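You operate a simulated robot arm through the tools that you are given. There is no shell and no other tool. Be economical: measure what you need, move in short steps, check, and stop when the job is done.

You are at the controls of a simulated robot arm. One attempt, no reset.

## Task
Print the grey block from the small blue box.
Fine: lay the lid on the bench top meanwhile and put it back on the box; one print from the inked press; the block stays under the press.

The check looks at the end state, three seconds after you hand in, the way a careful person would. Anything else that was tipped, shoved, dropped, spilled or broken makes it a failure. Lids that push on must go on centred and level and be pressed home; caps that screw on are set level and turned clockwise until they are tight.

## Robot
A 7-joint arm with a two-finger parallel gripper, fixed in place. Base frame: the origin is at the foot of the arm, x ahead of it, y to its left, z up. Units: m, rad, N and s.
Its first joint turns from -1.152 to 1.152 rad. Payload 1.57 kg.
Tool frame: the origin (TCP) lies between the finger pads and is the grasp point; the fingertips stand 0.03 m ahead of it; z points along the fingers, y is the line along which they close. The gripper opens to 0.11 m. The fingers are 0.024 m wide and 0.012 m thick; the gripper's body (0.048 by 0.112 m) begins 0.078 m behind the TCP.
Orientation is that of the tool frame in the base frame, as [roll, pitch, yaw] about the fixed x, y, z axes, in that order (R = Rz(yaw) Ry(pitch) Rx(roll)). With the fingers straight down and closing along the base's y, the tool's x points along the base's -x, its y along +y and its z along -z.

## Interface
- The arm moves only by the tool servo_tool. Its argument "targets" is a list of rows, each an object of numbers (a shift or turn left out is 0, a gripper value left out holds the last): "x", "y", "z": the shift along the base's x, y, z in units of 50 mm (1.0 is 50 mm); "ax", "ay", "az": the turn, a rotation vector about the base's x, y, z in units of 5 degrees (1.0 is 5 degrees); "hand": the closure, from 0 (fully open) to 1 (shut). In form: [{"x": .., "y": .., "z": .., "ax": .., "ay": .., "az": .., "hand": ..}, ...]. A call has 1 to 10 rows; each row shifts and turns the commanded pose from where the row before left it. A call with a number of a shift or a turn outside -1 to 1 is refused whole. A row lasts 0.2 s, in which the tool goes at most 0.05 m and 0.15 rad; a call with a longer step from one row to the next is refused whole, and so is a gripper value outside its range. Where a pose cannot be reached the arm comes as near as it can. A force on the tool above 90 N (or 10 N above the force at the start of the call, whichever is more), or a blocked arm, ends the call early, and 0.2 s more pass. The fingers move at their own pace (about 0.108 m/s each) and stop on an object; they squeeze with about 24 N. The grip force told is the motor's: it shows also when the fingers shut on nothing. Time passes only in rows, and 0.2 s behind the last, so rows that do not move let the fingers close. It gives the time, the measured TCP pose, the force on the tool (base axes), the opening and the grip force at its end, in the units of the frame above (readings bear some noise), and new pictures: "pictures" is both (left out), scene, wrist or none.
- Cameras (640 x 400 px; columns grow to the right, rows downward): "scene" is fixed at [0.1478, -0.4117, 1.3905]; the picture's right is [0.75, -0.66, 0.00], its down [-0.58, -0.66, -0.47] and it looks along [0.31, 0.35, -0.88] (base axes); focal length 214 px, centre (320, 200). "wrist" rides on the gripper at [0.07, 0.016, -0.141] in the tool frame; the picture's right is [-0.23, 0.97, 0.00], its down [-0.86, -0.20, -0.48] and it looks along [-0.47, -0.11, 0.88] (tool axes); focal length 222 px, centre (320, 200). There is no depth. A picture from a camera that has moved, and an enlarged one, comes with that camera's place and axes in the base frame and with its lens. The place of the scene camera against the robot may be out by one fixed shift of up to 0.025 m in any direction.
- zoom(camera, box): a new picture of the part [left, top, right, bottom] of that camera's present view, enlarged. The clock stands still meanwhile.
- hand_in(): hands the job in; it is judged then, once.

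Work in short steps. Places have to be worked out from the pictures, the camera data and where the tool is seen: move nearer, look again, correct. Check each grasp and each placing, and mend what went wrong. You have 120 turns and 200 pictures in all, those below and enlarged ones among them. Open the gripper and draw the arm clear of the work before you hand the job in, unless the task says otherwise; then end with one line.

The tools are called after "Call:" as a command line: name --argument value ..., lists and objects as JSON in quotes. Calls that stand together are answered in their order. servo_tool: Moves the arm, as the interface text tells. Its arguments: {"type":"object","properties":{"targets":{"type":"array"},"pictures":{"type":"string","enum":["both","scene","wrist","none"]}},"required":["targets"]} The other tools are called the same way: zoom (camera, box) takes an enlarged picture of a part of a camera's view; hand_in () hands the job in.

At the start:

```text
clock: 0.0
eef_pos: [0.3919, -0.0211, 1.2121]
orientation: [-3.141, -0.001, -3.14]
force: [0.8, 0.2, 0.3]
finger_gap: 0.11
grasp_force: 0.1
```

scene: 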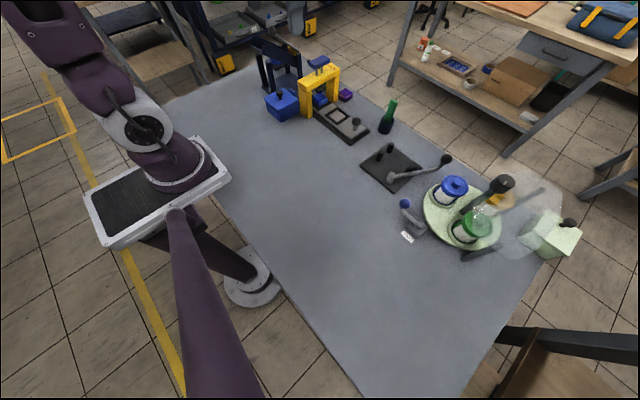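
wrist: 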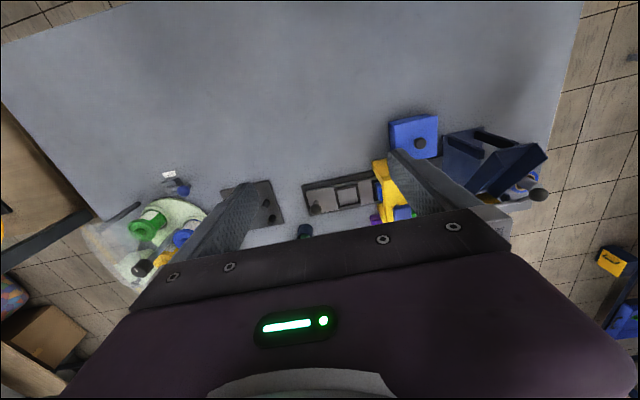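

The scene shows a blue box with a knobbed lid, a press (yellow frame), and other items. I zoom in to identify them.

Call:
zoom --camera "scene" --box '[240, 25, 420, 145]'

Call:
zoom --camera "scene" --box '[350, 130, 590, 280]'

Call:
zoom --camera "wrist" --box '[280, 90, 560, 260]'

```text
3.33 times, centred on (330, 85) of scene
camera zoom: at [0.1478, -0.4117, 1.3905], right [0.75, -0.66, 0.0], down [-0.58, -0.66, -0.47], along [0.31, 0.35, -0.88], focal length 715 px, centre (287, 583)
```

zoom: 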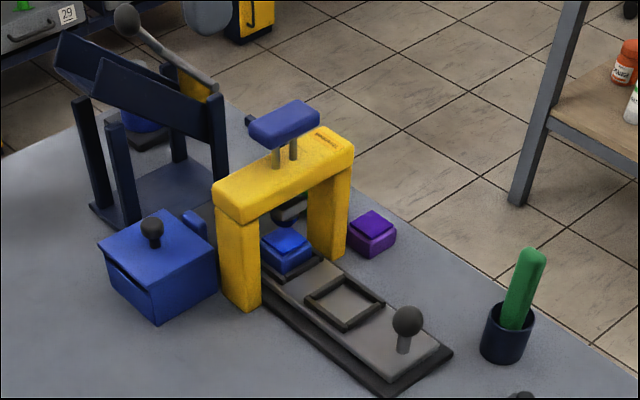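

```text
2.67 times, centred on (470, 205) of scene
camera zoom: at [0.1478, -0.4117, 1.3905], right [0.75, -0.66, 0.0], down [-0.58, -0.66, -0.47], along [0.31, 0.35, -0.88], focal length 572 px, centre (-80, 187)
```

zoom: 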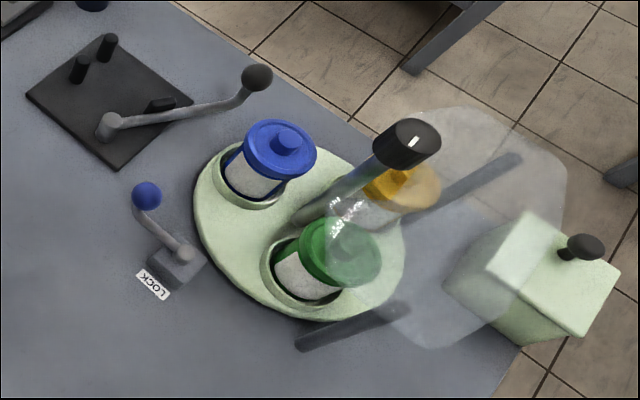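

```text
2.29 times, centred on (420, 175) of wrist
camera zoom: at [0.3226, -0.0045, 1.3536], right [0.23, 0.97, 0.0], down [0.86, -0.2, 0.48], along [0.47, -0.11, -0.88], focal length 508 px, centre (91, 257)
```

zoom: 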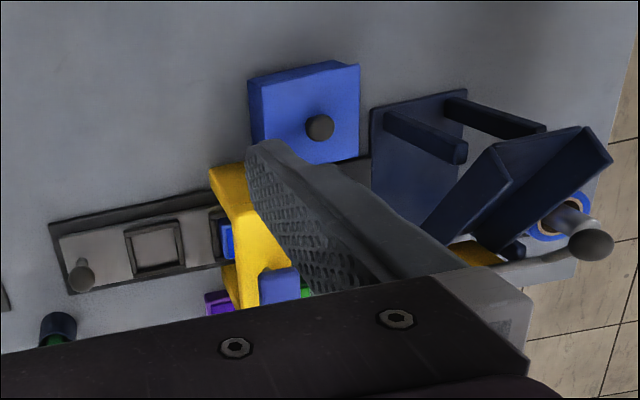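

The stated surface height and the triangulated places do not match well (I get the bench at about z≈0.87 in the reported frame), so I make a small move down and look to settle the geometry.

Call:
servo_tool --targets '[{"z": -0.8}, {"z": -0.8}]'

```text
clock: 0.6
eef_pos: [0.3921, -0.0212, 1.132]
orientation: [-3.14, 0.001, 3.141]
force: [0.1, -0.1, -0.2]
finger_gap: 0.11
grasp_force: 0.0
camera wrist: at [0.3214, -0.0047, 1.2729], right [0.23, 0.97, 0.0], down [0.86, -0.2, 0.48], along [0.47, -0.11, -0.88], focal length 222 px, centre (320, 200)
```

scene: 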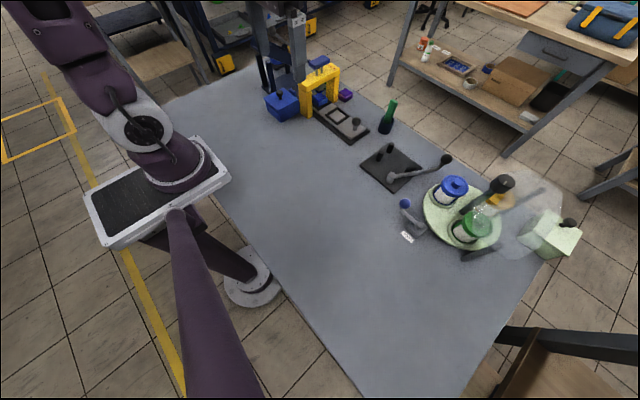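
wrist: 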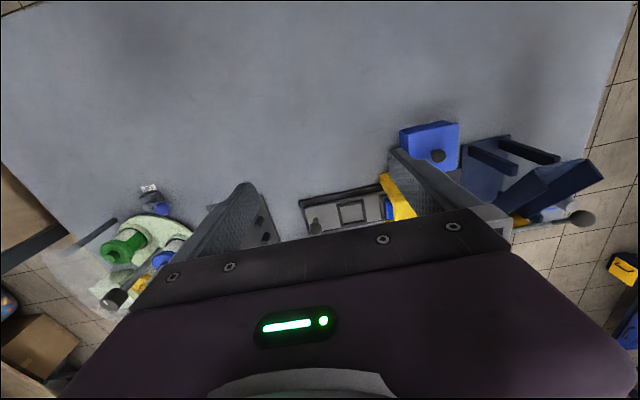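

Confirmed: the bench is at roughly z≈0.85 in the reported frame, and moves behave as stated. I shift forward for a clear wrist view of box and press.

Call:
servo_tool --targets '[{"x": 0.8}, {"x": 0.8}, {"x": 0.8, "y": 0.8}]' --pictures "wrist"

Call:
zoom --camera "wrist" --box '[240, 0, 560, 200]'

```text
refused: row 3 steps farther than a row can; nothing moved
```

```text
2.00 times, centred on (400, 100) of wrist
camera zoom: at [0.3214, -0.0047, 1.2729], right [0.23, 0.97, 0.0], down [0.86, -0.2, 0.48], along [0.47, -0.11, -0.88], focal length 444 px, centre (160, 400)
```

zoom: 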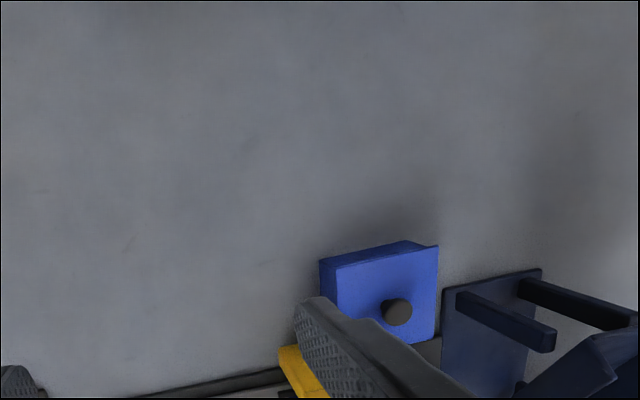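

Row too long when combined; I split it.

Call:
servo_tool --targets '[{"x": 0.8}, {"x": 0.8}, {"x": 0.8}, {"y": 0.8}]'

```text
clock: 1.6
eef_pos: [0.5131, 0.0193, 1.1348]
orientation: [3.141, 0.002, -3.14]
force: [0.4, -0.7, 0.3]
finger_gap: 0.1099
grasp_force: 0.0
camera wrist: at [0.4433, 0.0366, 1.2758], right [0.23, 0.97, 0.0], down [0.86, -0.2, 0.48], along [0.47, -0.11, -0.88], focal length 222 px, centre (320, 200)
```

scene: 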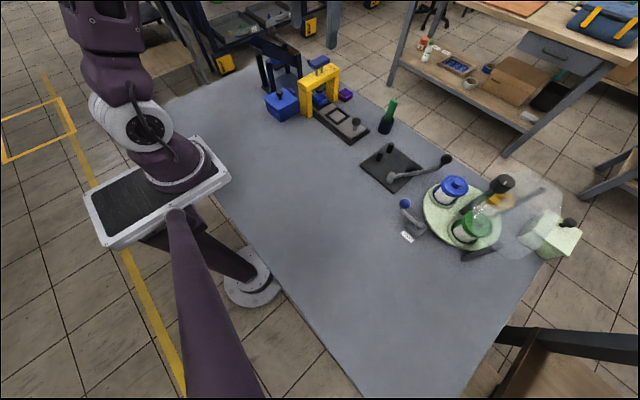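
wrist: 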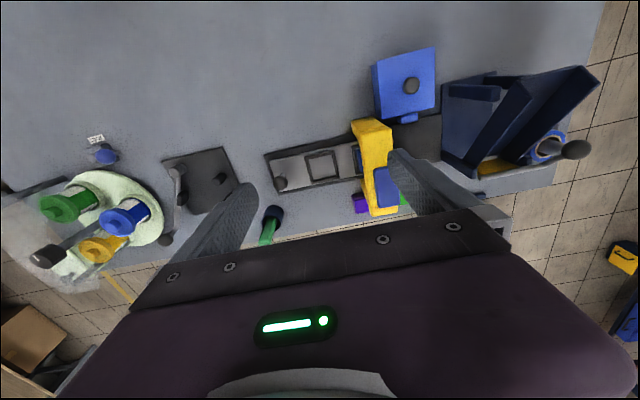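

Cross-checks put the lid knob at about (0.483, 0.167, 0.90). I zoom on the press and the rest.

Call:
zoom --camera "wrist" --box '[250, 35, 450, 225]'

Call:
zoom --camera "wrist" --box '[400, 40, 610, 210]'

```text
2.11 times, centred on (350, 130) of wrist
camera zoom: at [0.4433, 0.0366, 1.2758], right [0.23, 0.97, 0.0], down [0.86, -0.2, 0.48], along [0.47, -0.11, -0.88], focal length 468 px, centre (257, 347)
```

zoom: 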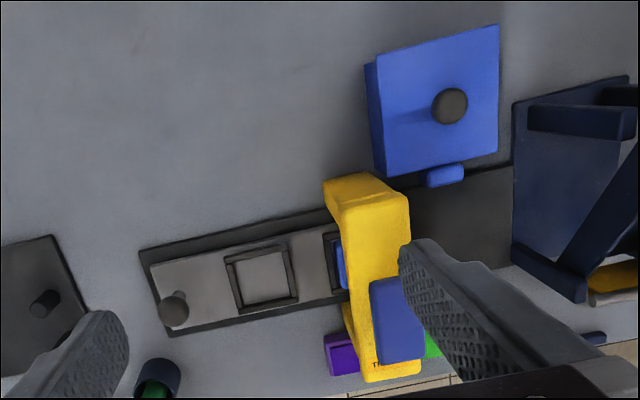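

```text
2.35 times, centred on (505, 125) of wrist
camera zoom: at [0.4433, 0.0366, 1.2758], right [0.23, 0.97, 0.0], down [0.86, -0.2, 0.48], along [0.47, -0.11, -0.88], focal length 523 px, centre (-115, 376)
```

zoom: 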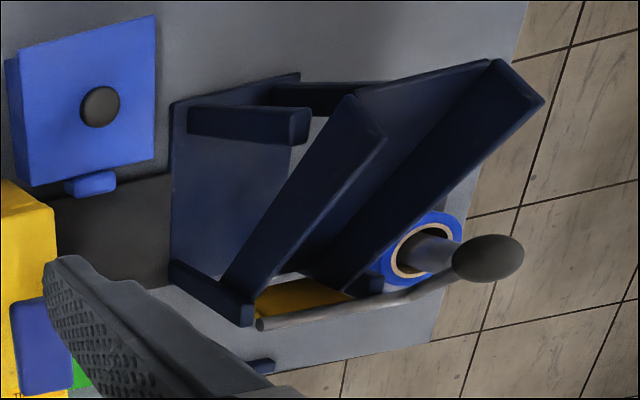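

I lower and retreat for a slanted, closer look at the press and box.

Call:
servo_tool --targets '[{"x": -0.9}, {"x": -0.9}, {"x": -0.9}, {"y": 0.4, "z": -0.8}, {"z": -0.9}]' --pictures "wrist"

Call:
zoom --camera "wrist" --box '[340, 60, 640, 250]'

```text
clock: 2.8
eef_pos: [0.3757, 0.0416, 1.0488]
orientation: [-3.141, -0.001, 3.141]
force: [0.2, -0.4, -0.1]
finger_gap: 0.1101
grasp_force: 0.1
camera wrist: at [0.3066, 0.0572, 1.1891], right [0.23, 0.97, 0.0], down [0.86, -0.2, 0.48], along [0.47, -0.11, -0.88], focal length 222 px, centre (320, 200)
```

wrist: 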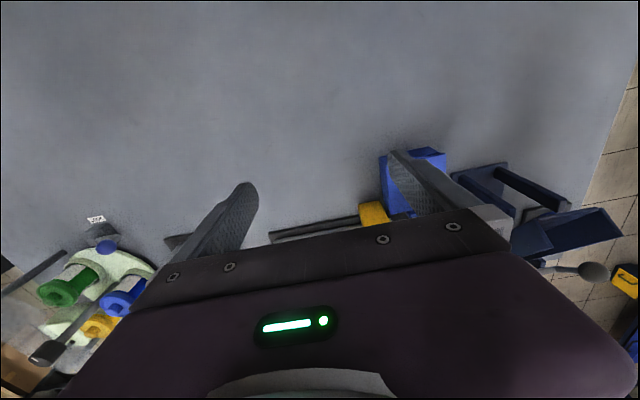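

```text
2.11 times, centred on (490, 155) of wrist
camera zoom: at [0.3066, 0.0572, 1.1891], right [0.23, 0.97, 0.0], down [0.86, -0.2, 0.48], along [0.47, -0.11, -0.88], focal length 468 px, centre (-38, 295)
```

zoom: 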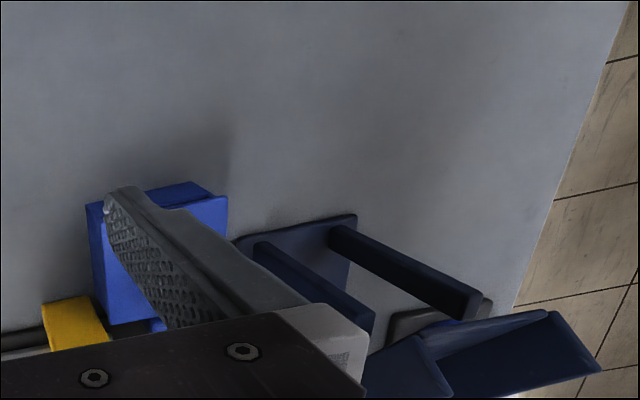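

The hand blocks the view; I tilt the tool forward so the wrist camera looks more horizontally at the press.

Call:
servo_tool --targets '[{"ay": -1, "y": -0.5}, {"ay": -1, "y": -0.3}, {"ay": -1}, {"ay": -1}, {"ay": -1}, {"ay": -1}]'

Call:
zoom --camera "wrist" --box '[240, 80, 520, 250]'

```text
clock: 4.2
eef_pos: [0.3757, 0.0026, 1.0588]
orientation: [3.128, 0.488, 3.139]
force: [-0.1, 0.3, 0.1]
finger_gap: 0.11
grasp_force: 0.1
out of reach, approached as far as the arm can: row 4, 5
camera wrist: at [0.2476, 0.0164, 1.1515], right [0.2, 0.97, 0.12], down [0.53, -0.21, 0.82], along [0.82, -0.1, -0.56], focal length 222 px, centre (320, 200)
```

scene: 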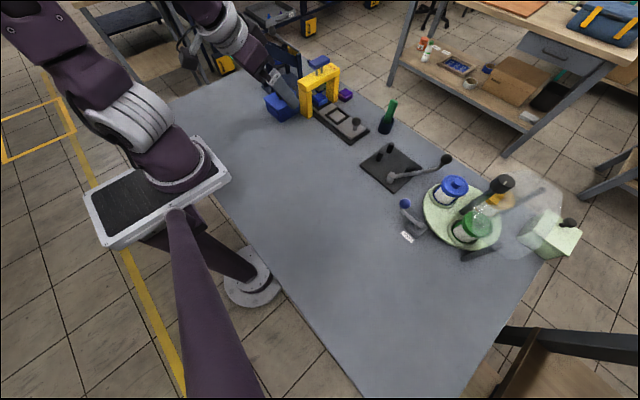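
wrist: 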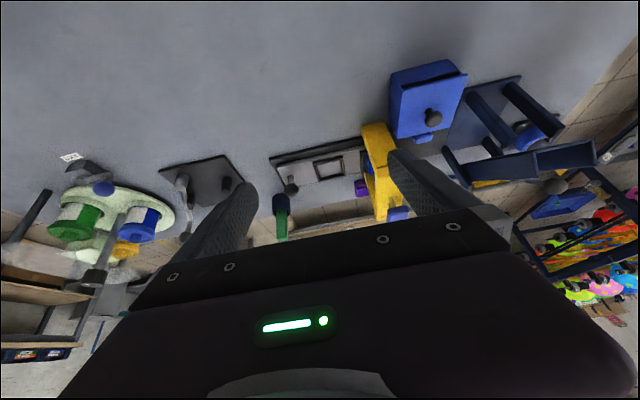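

```text
2.29 times, centred on (380, 165) of wrist
camera zoom: at [0.2476, 0.0164, 1.1515], right [0.2, 0.97, 0.12], down [0.53, -0.21, 0.82], along [0.82, -0.1, -0.56], focal length 508 px, centre (183, 280)
```

zoom: 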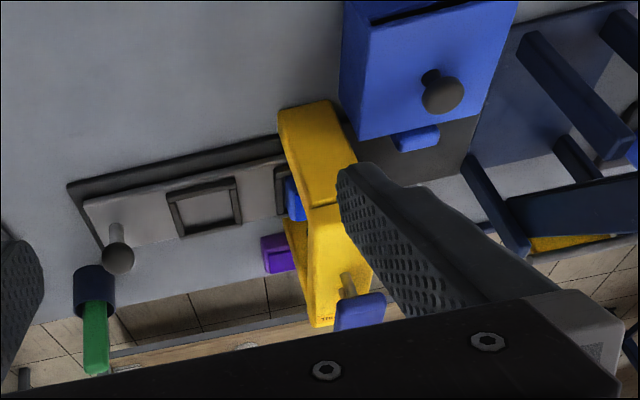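

I see two nests on the slider: an empty one, and one under the press with a blue pad. I want to look under the press from the -y side: level the tool, then yaw +90° and come round.

Call:
servo_tool --targets '[{"ay": 1}, {"ay": 1}, {"ay": 1}, {"ay": 1}, {"ay": 1}, {"ay": 0.6, "y": -0.5}, {"az": 1, "y": -0.5}, {"az": 1, "y": -0.5}, {"az": 1, "y": -0.5}, {"az": 1, "y": -0.5}]' --pictures "none"

Call:
servo_tool --targets '[{"az": 1, "y": -0.5}, {"az": 1, "x": 0.5}, {"az": 1, "x": 0.5}, {"az": 1, "x": 0.5}, {"az": 1, "x": 0.4}, {"az": 1}, {"az": 1}, {"az": 1}, {"az": 1}, {"az": 1}]' --pictures "none"

Call:
servo_tool --targets '[{"az": 1}, {"az": 1}, {"az": 1}, {"az": 1}]'

```text
clock: 6.4
eef_pos: [0.376, -0.1241, 1.059]
orientation: [3.141, 0.035, -2.79]
force: [-0.2, -0.4, -1.0]
finger_gap: 0.11
grasp_force: 0.1
```

```text
clock: 8.6
eef_pos: [0.4718, -0.1485, 1.058]
orientation: [-3.14, 0.034, -1.919]
force: [0.6, 0.1, -0.1]
finger_gap: 0.1102
grasp_force: 0.2
```

```text
clock: 9.6
eef_pos: [0.4722, -0.1473, 1.0576]
orientation: [-3.14, 0.036, -1.569]
force: [0.3, 0.3, -0.4]
finger_gap: 0.11
grasp_force: 0.1
camera wrist: at [0.4559, -0.2234, 1.1968], right [-0.97, 0.23, 0.01], down [0.2, 0.84, 0.51], along [0.11, 0.5, -0.86], focal length 222 px, centre (320, 200)
```

scene: 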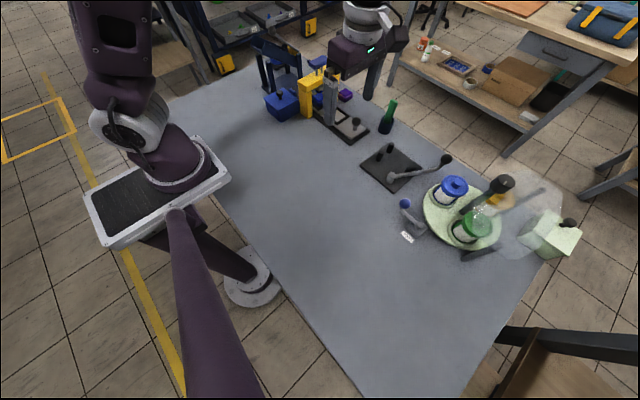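
wrist: 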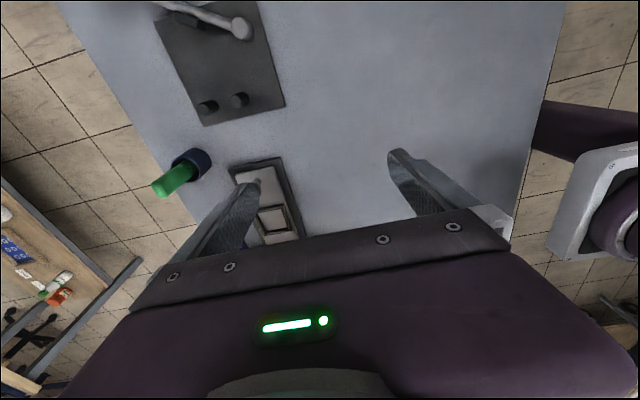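

Now tilt fingers toward +y to look along the slider under the press.

Call:
servo_tool --targets '[{"ax": 1, "y": -0.7}, {"ax": 1, "y": -0.7}, {"ax": 1, "x": 0.5}, {"ax": 1, "x": 0.5}, {"ax": 1}, {"ax": 1}, {"ax": 1}, {"ax": 1}]' --pictures "wrist"

Call:
zoom --camera "wrist" --box '[200, 60, 480, 240]'

```text
clock: 11.4
eef_pos: [0.5213, -0.2186, 1.0593]
orientation: [3.14, 0.736, -1.571]
force: [0.3, 0.3, -0.3]
finger_gap: 0.11
grasp_force: 0.0
camera wrist: at [0.5047, -0.3656, 1.116], right [-0.97, 0.17, 0.15], down [0.2, 0.31, 0.93], along [0.11, 0.93, -0.34], focal length 222 px, centre (320, 200)
```

wrist: 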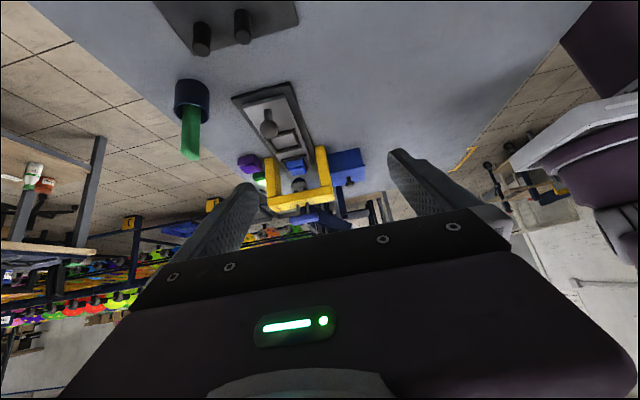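

```text
2.22 times, centred on (340, 150) of wrist
camera zoom: at [0.5047, -0.3656, 1.116], right [-0.97, 0.17, 0.15], down [0.2, 0.31, 0.93], along [0.11, 0.93, -0.34], focal length 494 px, centre (276, 311)
```

zoom: 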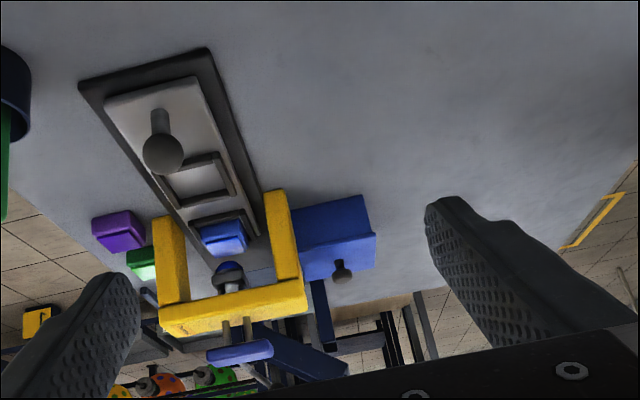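

Call:
zoom --camera "wrist" --box '[230, 130, 380, 230]'

```text
4.00 times, centred on (305, 180) of wrist
camera zoom: at [0.5047, -0.3656, 1.116], right [-0.97, 0.17, 0.15], down [0.2, 0.31, 0.93], along [0.11, 0.93, -0.34], focal length 888 px, centre (380, 280)
```

zoom: 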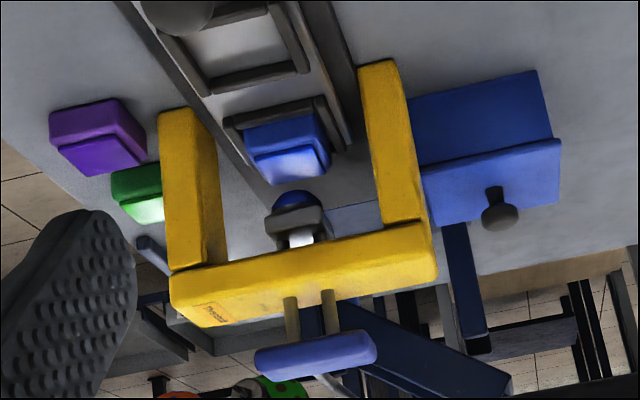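

The platen's underside is blue (already inked) at about (0.594, 0.06, 0.92), the pad sits below it, and the empty nest is about 0.098 m nearer at y≈-0.036. Now I level the tool and go above the blue box.

Call:
servo_tool --targets '[{"ax": -1, "z": 0.5}, {"ax": -1, "z": 0.5}, {"ax": -1}, {"ax": -1}, {"ax": -1}, {"ax": -1}, {"ax": -1, "y": 0.7, "x": -0.3}, {"ax": -1, "y": 0.9}, {"ax": -0.43, "y": 0.9}, {"y": 0.9, "x": -0.3}]' --pictures "none"

Call:
servo_tool --targets '[{"y": 0.95}, {"y": 0.95}, {"y": 0.95}, {"y": 0.95}, {"y": 0.8}]'

```text
clock: 13.6
eef_pos: [0.4904, -0.0498, 1.1082]
orientation: [-3.14, -0.003, -1.573]
force: [-0.1, 0.2, 0.6]
finger_gap: 0.1099
grasp_force: 0.2
```

```text
clock: 14.8
eef_pos: [0.4909, 0.1822, 1.1093]
orientation: [3.141, -0.003, -1.571]
force: [1.1, 0.0, -0.8]
finger_gap: 0.1099
grasp_force: 0.0
camera wrist: at [0.474, 0.1113, 1.2502], right [-0.97, 0.23, 0.0], down [0.2, 0.86, 0.48], along [0.11, 0.46, -0.88], focal length 222 px, centre (320, 200)
```

scene: 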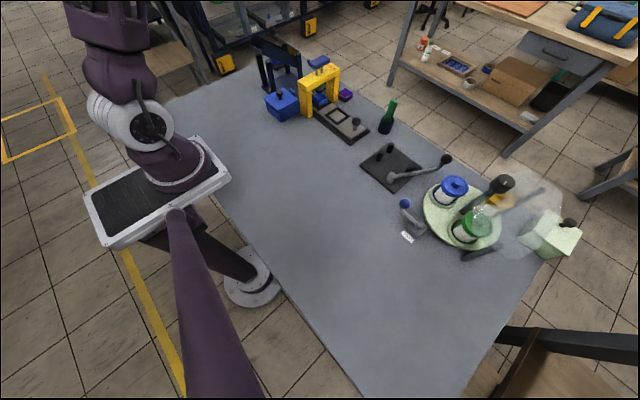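
wrist: 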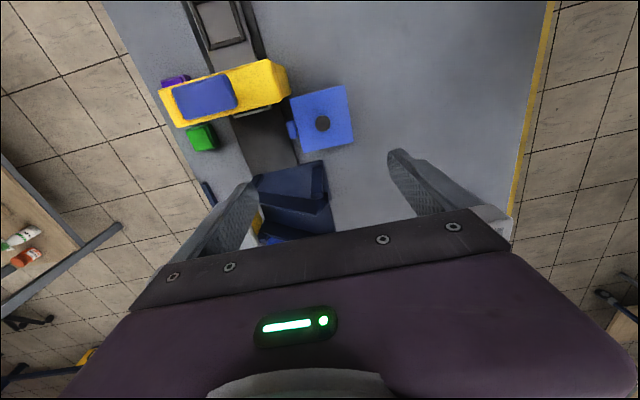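

Call:
zoom --camera "wrist" --box '[240, 60, 400, 180]'

```text
3.33 times, centred on (320, 120) of wrist
camera zoom: at [0.474, 0.1113, 1.2502], right [-0.97, 0.23, 0.0], down [0.2, 0.86, 0.48], along [0.11, 0.46, -0.88], focal length 740 px, centre (320, 467)
```

zoom: 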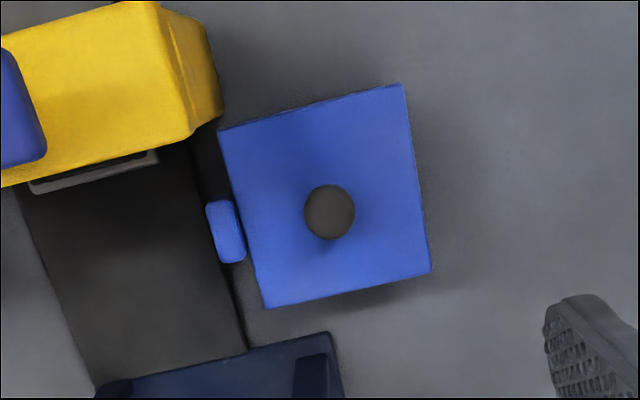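

Knob at (0.485, 0.168), lid top about z 0.88, knob top about 0.90. I centre over it and descend part-way to check.

Call:
servo_tool --targets '[{"x": -0.12, "y": -0.28}, {"z": -0.9}, {"z": -0.9}, {"z": -0.9}, {"z": -0.5}]'

Call:
zoom --camera "wrist" --box '[220, 60, 460, 210]'

Call:
zoom --camera "scene" --box '[240, 50, 360, 130]'

```text
clock: 16.0
eef_pos: [0.4864, 0.1668, 0.9473]
orientation: [3.14, -0.002, -1.572]
force: [-0.6, 0.3, -0.8]
finger_gap: 0.1102
grasp_force: 0.0
camera wrist: at [0.4712, 0.098, 1.09], right [-0.97, 0.23, 0.0], down [0.2, 0.86, 0.48], along [0.11, 0.46, -0.88], focal length 222 px, centre (320, 200)
```

scene: 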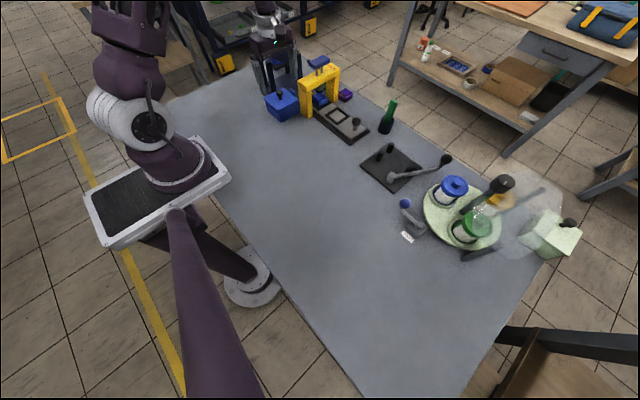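
wrist: 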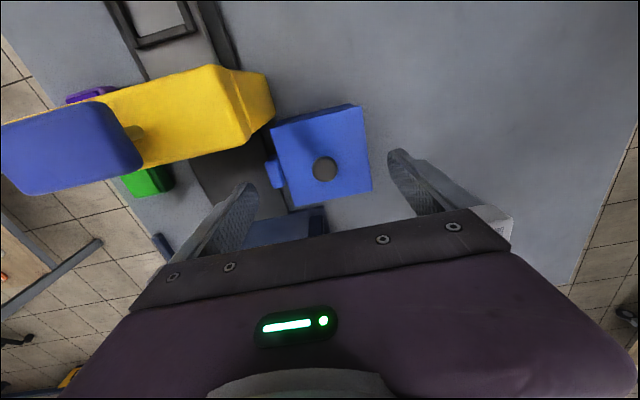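

```text
2.67 times, centred on (340, 135) of wrist
camera zoom: at [0.4712, 0.098, 1.09], right [-0.97, 0.23, 0.0], down [0.2, 0.86, 0.48], along [0.11, 0.46, -0.88], focal length 592 px, centre (267, 373)
```

zoom: 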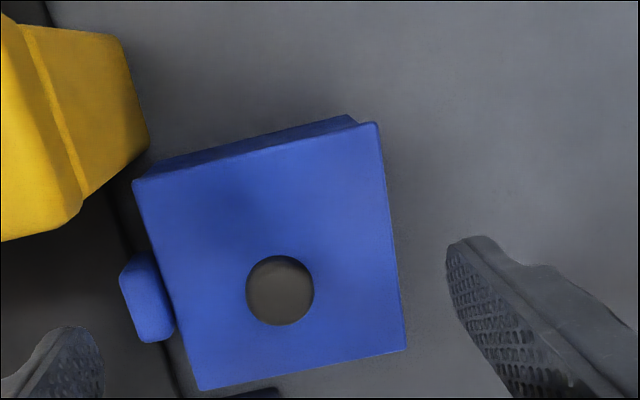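

```text
5.00 times, centred on (300, 90) of scene
camera zoom: at [0.1478, -0.4116, 1.3905], right [0.75, -0.66, 0.0], down [-0.58, -0.66, -0.47], along [0.31, 0.35, -0.88], focal length 1072 px, centre (420, 750)
```

zoom: 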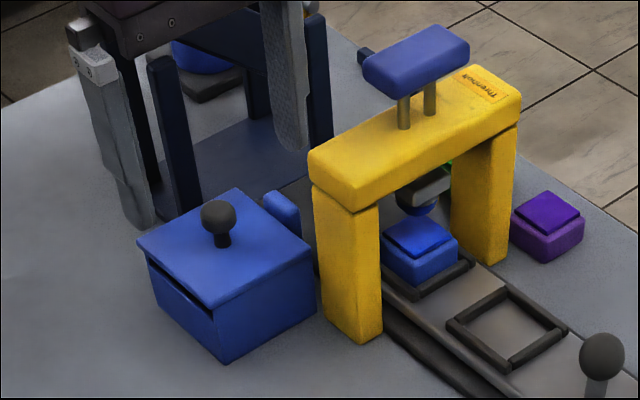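

Fingers straddle the knob. I lower to TCP z≈0.918 and close.

Call:
servo_tool --targets '[{"x": -0.03, "y": 0.04, "z": -0.3}, {"z": -0.28}, {"hand": 1}, {"hand": 1}, {"hand": 1}, {"hand": 1}]'

Call:
zoom --camera "wrist" --box '[220, 60, 460, 210]'

```text
clock: 17.4
eef_pos: [0.4868, 0.1691, 0.9196]
orientation: [-3.141, -0.001, -1.572]
force: [0.3, -1.2, -0.6]
finger_gap: 0.0221
grasp_force: 24.2
camera wrist: at [0.47, 0.0998, 1.0607], right [-0.97, 0.23, 0.0], down [0.2, 0.86, 0.48], along [0.11, 0.46, -0.88], focal length 222 px, centre (320, 200)
```

scene: 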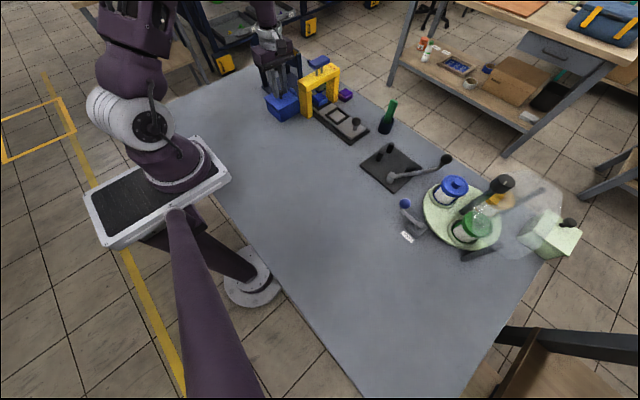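
wrist: 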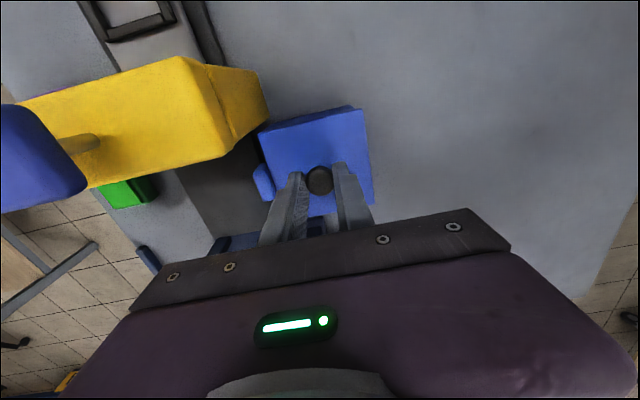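

```text
2.67 times, centred on (340, 135) of wrist
camera zoom: at [0.47, 0.0998, 1.0607], right [-0.97, 0.23, 0.0], down [0.2, 0.86, 0.48], along [0.11, 0.46, -0.88], focal length 592 px, centre (267, 373)
```

zoom: 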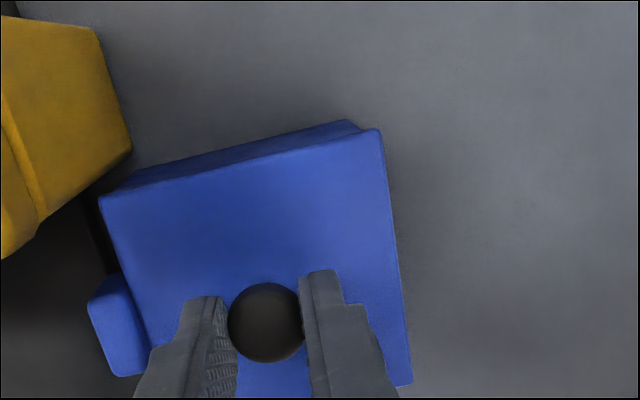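

Knob held (gap 22 mm). Lift gently and watch the force.

Call:
servo_tool --targets '[{"z": 0.1}, {"z": 0.1}, {"z": 0.1}, {"z": 0.1}]'

Call:
zoom --camera "scene" --box '[240, 50, 360, 130]'

```text
clock: 18.4
eef_pos: [0.4841, 0.1699, 0.9384]
orientation: [-3.141, -0.004, -1.571]
force: [0.3, -0.1, 0.6]
finger_gap: 0.0223
grasp_force: 24.0
camera wrist: at [0.4688, 0.1003, 1.0804], right [-0.97, 0.23, 0.0], down [0.2, 0.86, 0.48], along [0.11, 0.46, -0.88], focal length 222 px, centre (320, 200)
```

scene: 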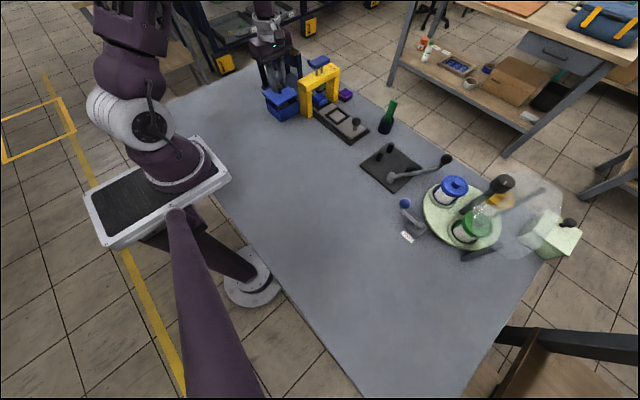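
wrist: 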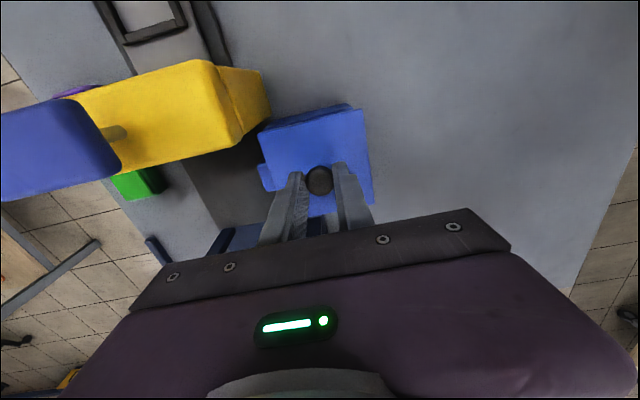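

```text
5.00 times, centred on (300, 90) of scene
camera zoom: at [0.1478, -0.4116, 1.3905], right [0.75, -0.66, 0.0], down [-0.58, -0.66, -0.47], along [0.31, 0.35, -0.88], focal length 1072 px, centre (420, 750)
```

zoom: 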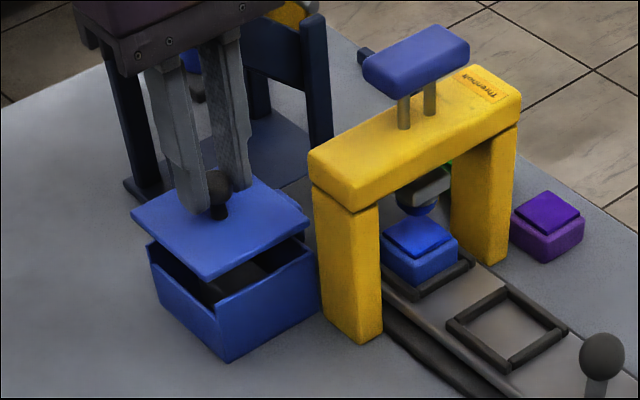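

The lid lifts freely. I raise it and carry it to open bench around (0.38, 0.02).

Call:
servo_tool --targets '[{"z": 0.9}, {"z": 0.9}, {"x": -0.7, "y": -0.6}, {"x": -0.7, "y": -0.6}, {"x": -0.6, "y": -0.7}, {"y": -0.9}, {"z": -0.8}, {"z": -0.8}]'

Call:
zoom --camera "scene" --box '[220, 60, 370, 160]'

```text
clock: 20.2
eef_pos: [0.3828, 0.0316, 0.9477]
orientation: [3.141, -0.002, -1.571]
force: [-0.2, -0.9, 0.0]
finger_gap: 0.022
grasp_force: 23.9
camera wrist: at [0.3668, -0.0388, 1.0903], right [-0.97, 0.23, 0.0], down [0.2, 0.86, 0.48], along [0.11, 0.46, -0.88], focal length 222 px, centre (320, 200)
```

scene: 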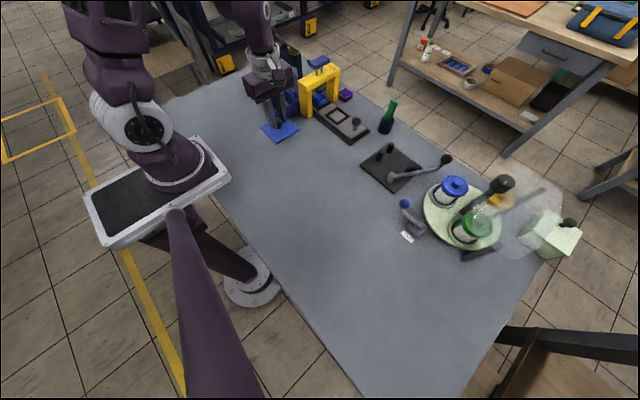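
wrist: 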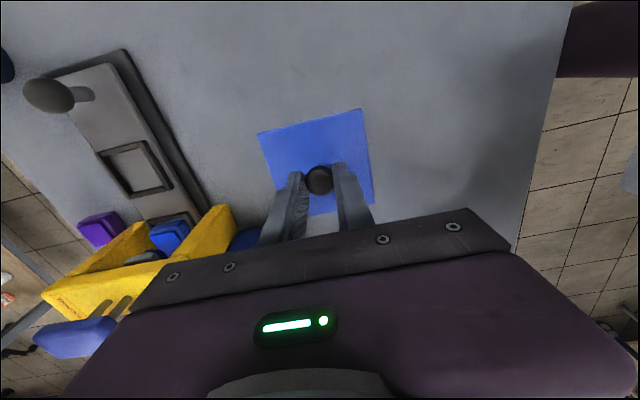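

```text
4.00 times, centred on (295, 110) of scene
camera zoom: at [0.1477, -0.4117, 1.3905], right [0.75, -0.66, 0.0], down [-0.58, -0.66, -0.47], along [0.31, 0.35, -0.88], focal length 858 px, centre (420, 560)
```

zoom: 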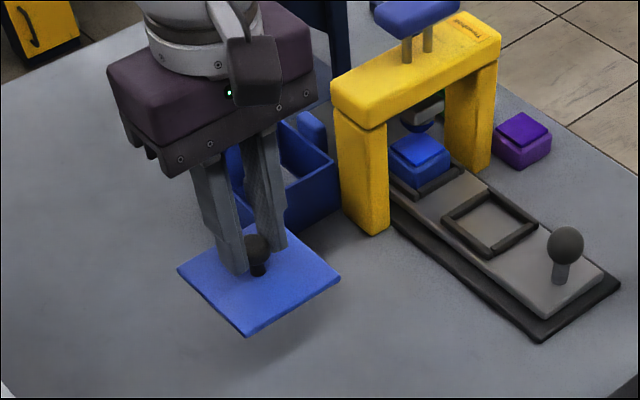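

Lid is held level above the bench; I lower in small steps watching the force.

Call:
servo_tool --targets '[{"z": -0.2}, {"z": -0.2}, {"z": -0.2}, {"z": -0.1}]' --pictures "scene"

Call:
zoom --camera "scene" --box '[220, 60, 370, 160]'

```text
clock: 21.2
eef_pos: [0.3832, 0.0302, 0.9139]
orientation: [-3.141, -0.002, -1.571]
force: [-0.2, -0.6, -1.1]
finger_gap: 0.022
grasp_force: 23.4
```

scene: 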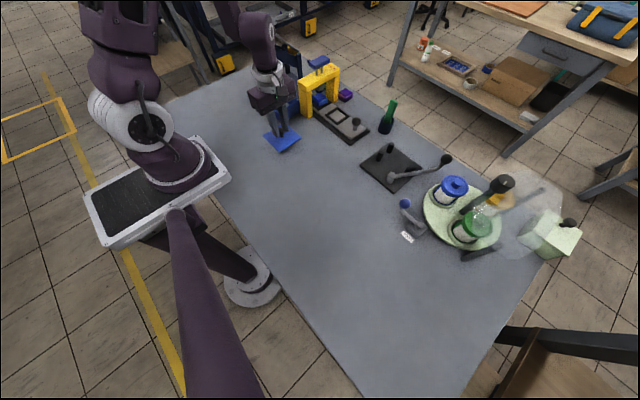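

```text
4.00 times, centred on (295, 110) of scene
camera zoom: at [0.1478, -0.4116, 1.3905], right [0.75, -0.66, 0.0], down [-0.58, -0.66, -0.47], along [0.31, 0.35, -0.88], focal length 858 px, centre (420, 560)
```

zoom: 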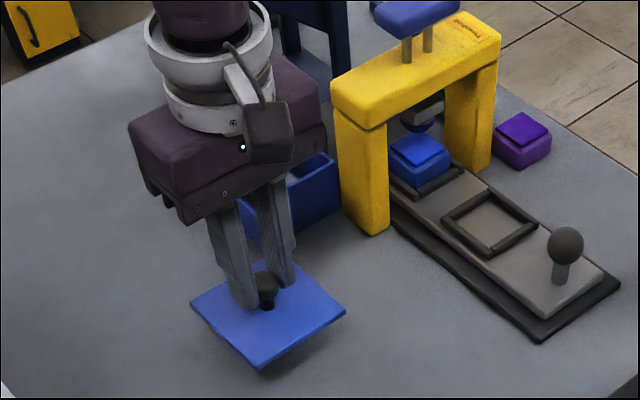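

Call:
servo_tool --targets '[{"z": -0.15}, {"z": -0.15}]' --pictures "none"

Call:
zoom --camera "scene" --box '[250, 90, 350, 160]'

```text
clock: 21.8
eef_pos: [0.3847, 0.0301, 0.8994]
orientation: [3.14, -0.003, -1.571]
force: [-1.1, 0.1, -0.6]
finger_gap: 0.0221
grasp_force: 23.4
```

```text
5.71 times, centred on (300, 125) of scene
camera zoom: at [0.1478, -0.4117, 1.3905], right [0.75, -0.66, 0.0], down [-0.58, -0.66, -0.47], along [0.31, 0.35, -0.88], focal length 1226 px, centre (434, 629)
```

zoom: 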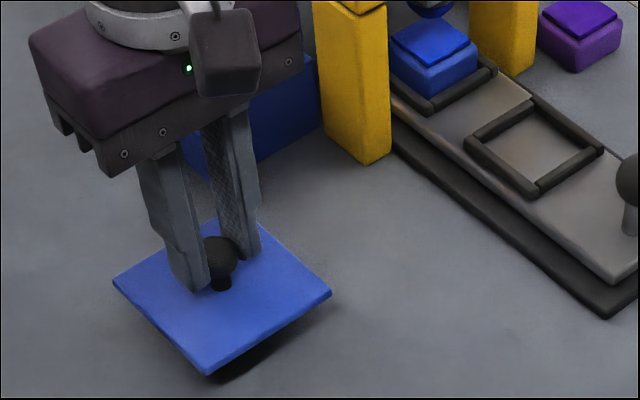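

Call:
servo_tool --targets '[{"z": -0.1}, {}]' --pictures "none"

Call:
servo_tool --targets '[{"z": -0.1}, {}]' --pictures "none"

Call:
zoom --camera "scene" --box '[250, 90, 350, 160]'

```text
clock: 22.4
eef_pos: [0.384, 0.0289, 0.8945]
orientation: [3.142, -0.004, -1.571]
force: [-0.8, -0.6, -0.4]
finger_gap: 0.0223
grasp_force: 23.8
```

```text
clock: 23.0
eef_pos: [0.3844, 0.0302, 0.8891]
orientation: [3.141, 0.0, -1.57]
force: [0.8, 0.3, -1.2]
finger_gap: 0.0225
grasp_force: 24.4
```

```text
5.71 times, centred on (300, 125) of scene
camera zoom: at [0.1478, -0.4116, 1.3905], right [0.75, -0.66, 0.0], down [-0.58, -0.66, -0.47], along [0.31, 0.35, -0.88], focal length 1226 px, centre (434, 629)
```

zoom: 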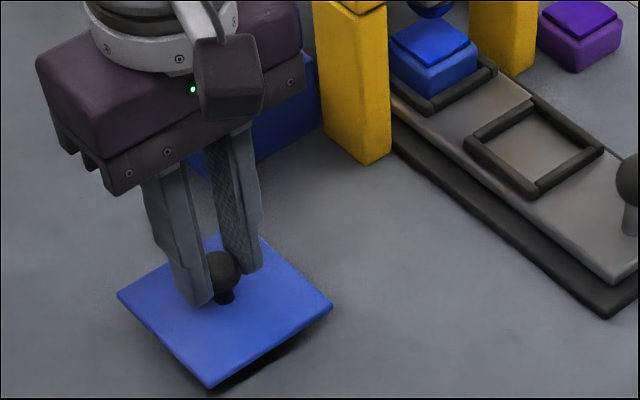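

Call:
servo_tool --targets '[{"z": -0.08}, {}]' --pictures "none"

Call:
servo_tool --targets '[{"z": -0.08}, {}]' --pictures "none"

Call:
zoom --camera "scene" --box '[250, 90, 350, 160]'

```text
clock: 23.6
eef_pos: [0.3849, 0.0288, 0.8855]
orientation: [3.14, -0.003, -1.57]
force: [0.2, -0.7, -0.3]
finger_gap: 0.0225
grasp_force: 23.5
```

```text
clock: 24.2
eef_pos: [0.3844, 0.0296, 0.8809]
orientation: [-3.141, -0.004, -1.571]
force: [0.0, -0.3, 0.5]
finger_gap: 0.0224
grasp_force: 23.6
```

```text
5.71 times, centred on (300, 125) of scene
camera zoom: at [0.1478, -0.4116, 1.3905], right [0.75, -0.66, 0.0], down [-0.58, -0.66, -0.47], along [0.31, 0.35, -0.88], focal length 1226 px, centre (434, 629)
```

zoom: 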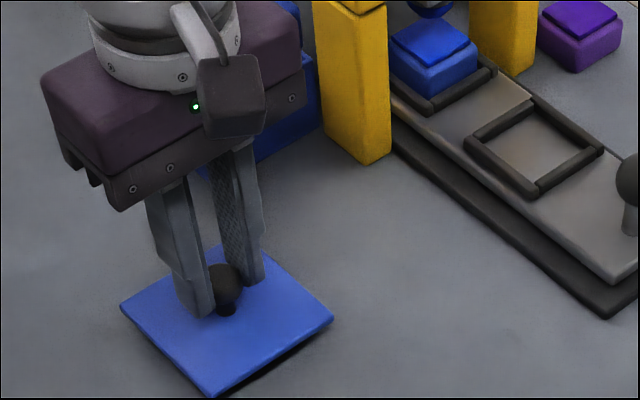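

Call:
servo_tool --targets '[{"z": -0.06}, {}]' --pictures "none"

Call:
servo_tool --targets '[{"z": -0.06}, {}]' --pictures "none"

Call:
zoom --camera "scene" --box '[250, 90, 350, 160]'

```text
clock: 24.8
eef_pos: [0.3841, 0.029, 0.8772]
orientation: [3.141, -0.002, -1.57]
force: [0.3, 0.8, 0.4]
finger_gap: 0.0226
grasp_force: 23.7
```

```text
clock: 25.4
eef_pos: [0.3839, 0.0287, 0.8745]
orientation: [3.14, -0.004, -1.572]
force: [0.8, -0.2, -0.5]
finger_gap: 0.0222
grasp_force: 24.5
```

```text
5.71 times, centred on (300, 125) of scene
camera zoom: at [0.1478, -0.4116, 1.3905], right [0.75, -0.66, 0.0], down [-0.58, -0.66, -0.47], along [0.31, 0.35, -0.88], focal length 1226 px, centre (434, 629)
```

zoom: 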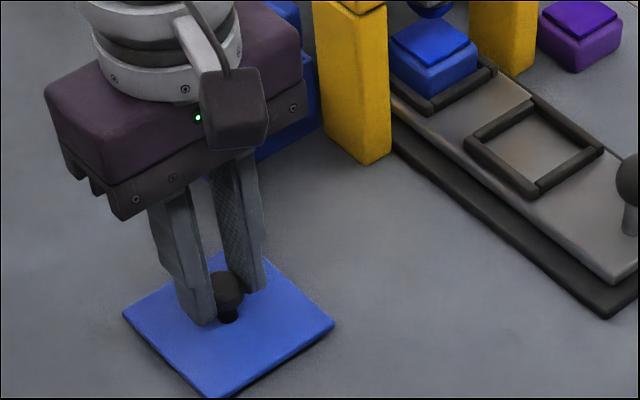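

Call:
servo_tool --targets '[{"z": -0.04}, {}]' --pictures "none"

Call:
servo_tool --targets '[{"z": -0.04}, {}]' --pictures "none"

Call:
zoom --camera "scene" --box '[250, 90, 350, 160]'

```text
clock: 26.0
eef_pos: [0.3845, 0.0294, 0.8732]
orientation: [-3.141, -0.002, -1.57]
force: [-3.0, 1.7, 20.0]
finger_gap: 0.0224
grasp_force: 23.5
```

```text
clock: 26.6
eef_pos: [0.3849, 0.0292, 0.8712]
orientation: [3.139, -0.004, -1.569]
force: [-1.6, -1.2, 20.9]
finger_gap: 0.0223
grasp_force: 23.8
```

```text
5.71 times, centred on (300, 125) of scene
camera zoom: at [0.1475, -0.4117, 1.3905], right [0.75, -0.66, 0.0], down [-0.58, -0.66, -0.47], along [0.31, 0.35, -0.88], focal length 1226 px, centre (434, 629)
```

zoom: 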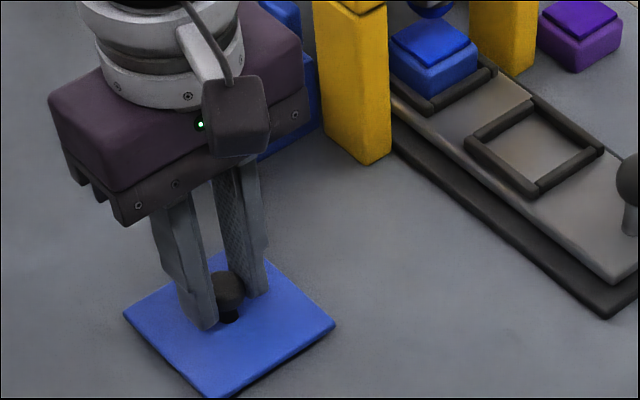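

Contact (20 N); the lid lies on the bench. I release, lift and go look into the box.

Call:
servo_tool --targets '[{"hand": 0}, {"hand": 0}, {"hand": 0}, {"z": 0.7}, {"z": 0.9}, {"z": 0.9}, {"z": 0.9}, {"z": 0.9}, {"x": 0.6, "y": 0.6}, {"x": 0.6, "y": 0.6}]' --pictures "none"

Call:
servo_tool --targets '[{"x": 0.6, "y": 0.6}, {"x": 0.2, "y": 0.7}, {"y": 0.5}]'

Call:
zoom --camera "wrist" --box '[240, 60, 400, 180]'

Call:
zoom --camera "scene" --box '[230, 60, 370, 150]'

```text
clock: 28.8
eef_pos: [0.4439, 0.0888, 1.0857]
orientation: [3.141, -0.002, -1.571]
force: [0.1, 0.3, -0.2]
finger_gap: 0.1101
grasp_force: 0.1
```

```text
clock: 29.6
eef_pos: [0.4846, 0.178, 1.0861]
orientation: [3.14, -0.005, -1.571]
force: [0.4, -0.1, -0.1]
finger_gap: 0.1099
grasp_force: 0.1
camera wrist: at [0.4682, 0.1082, 1.2284], right [-0.97, 0.23, 0.0], down [0.2, 0.86, 0.48], along [0.11, 0.46, -0.88], focal length 222 px, centre (320, 200)
```

scene: 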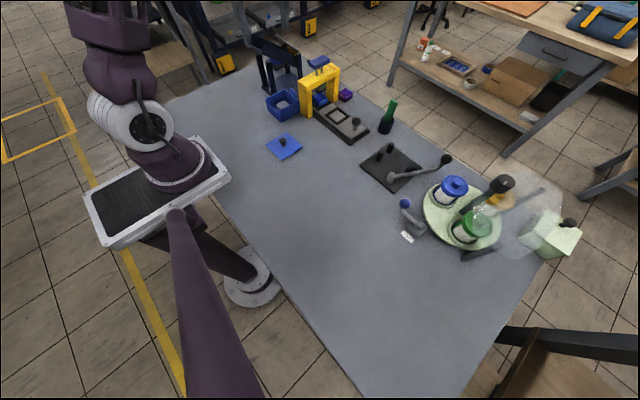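
wrist: 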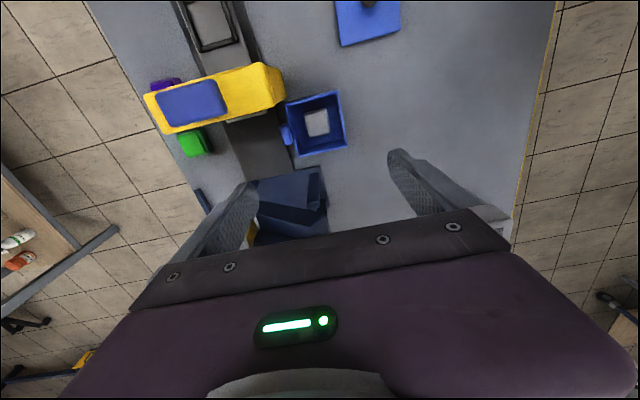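

```text
3.33 times, centred on (320, 120) of wrist
camera zoom: at [0.4682, 0.1082, 1.2284], right [-0.97, 0.23, 0.0], down [0.2, 0.86, 0.48], along [0.11, 0.46, -0.88], focal length 740 px, centre (320, 467)
```

zoom: 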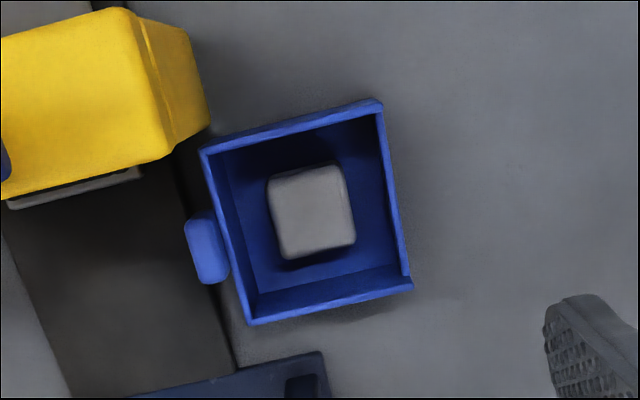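

```text
4.44 times, centred on (300, 105) of scene
camera zoom: at [0.1478, -0.4116, 1.3905], right [0.75, -0.66, 0.0], down [-0.58, -0.66, -0.47], along [0.31, 0.35, -0.88], focal length 953 px, centre (409, 622)
```

zoom: 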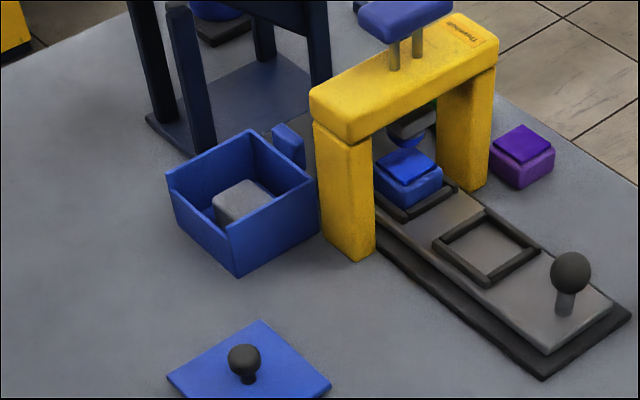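

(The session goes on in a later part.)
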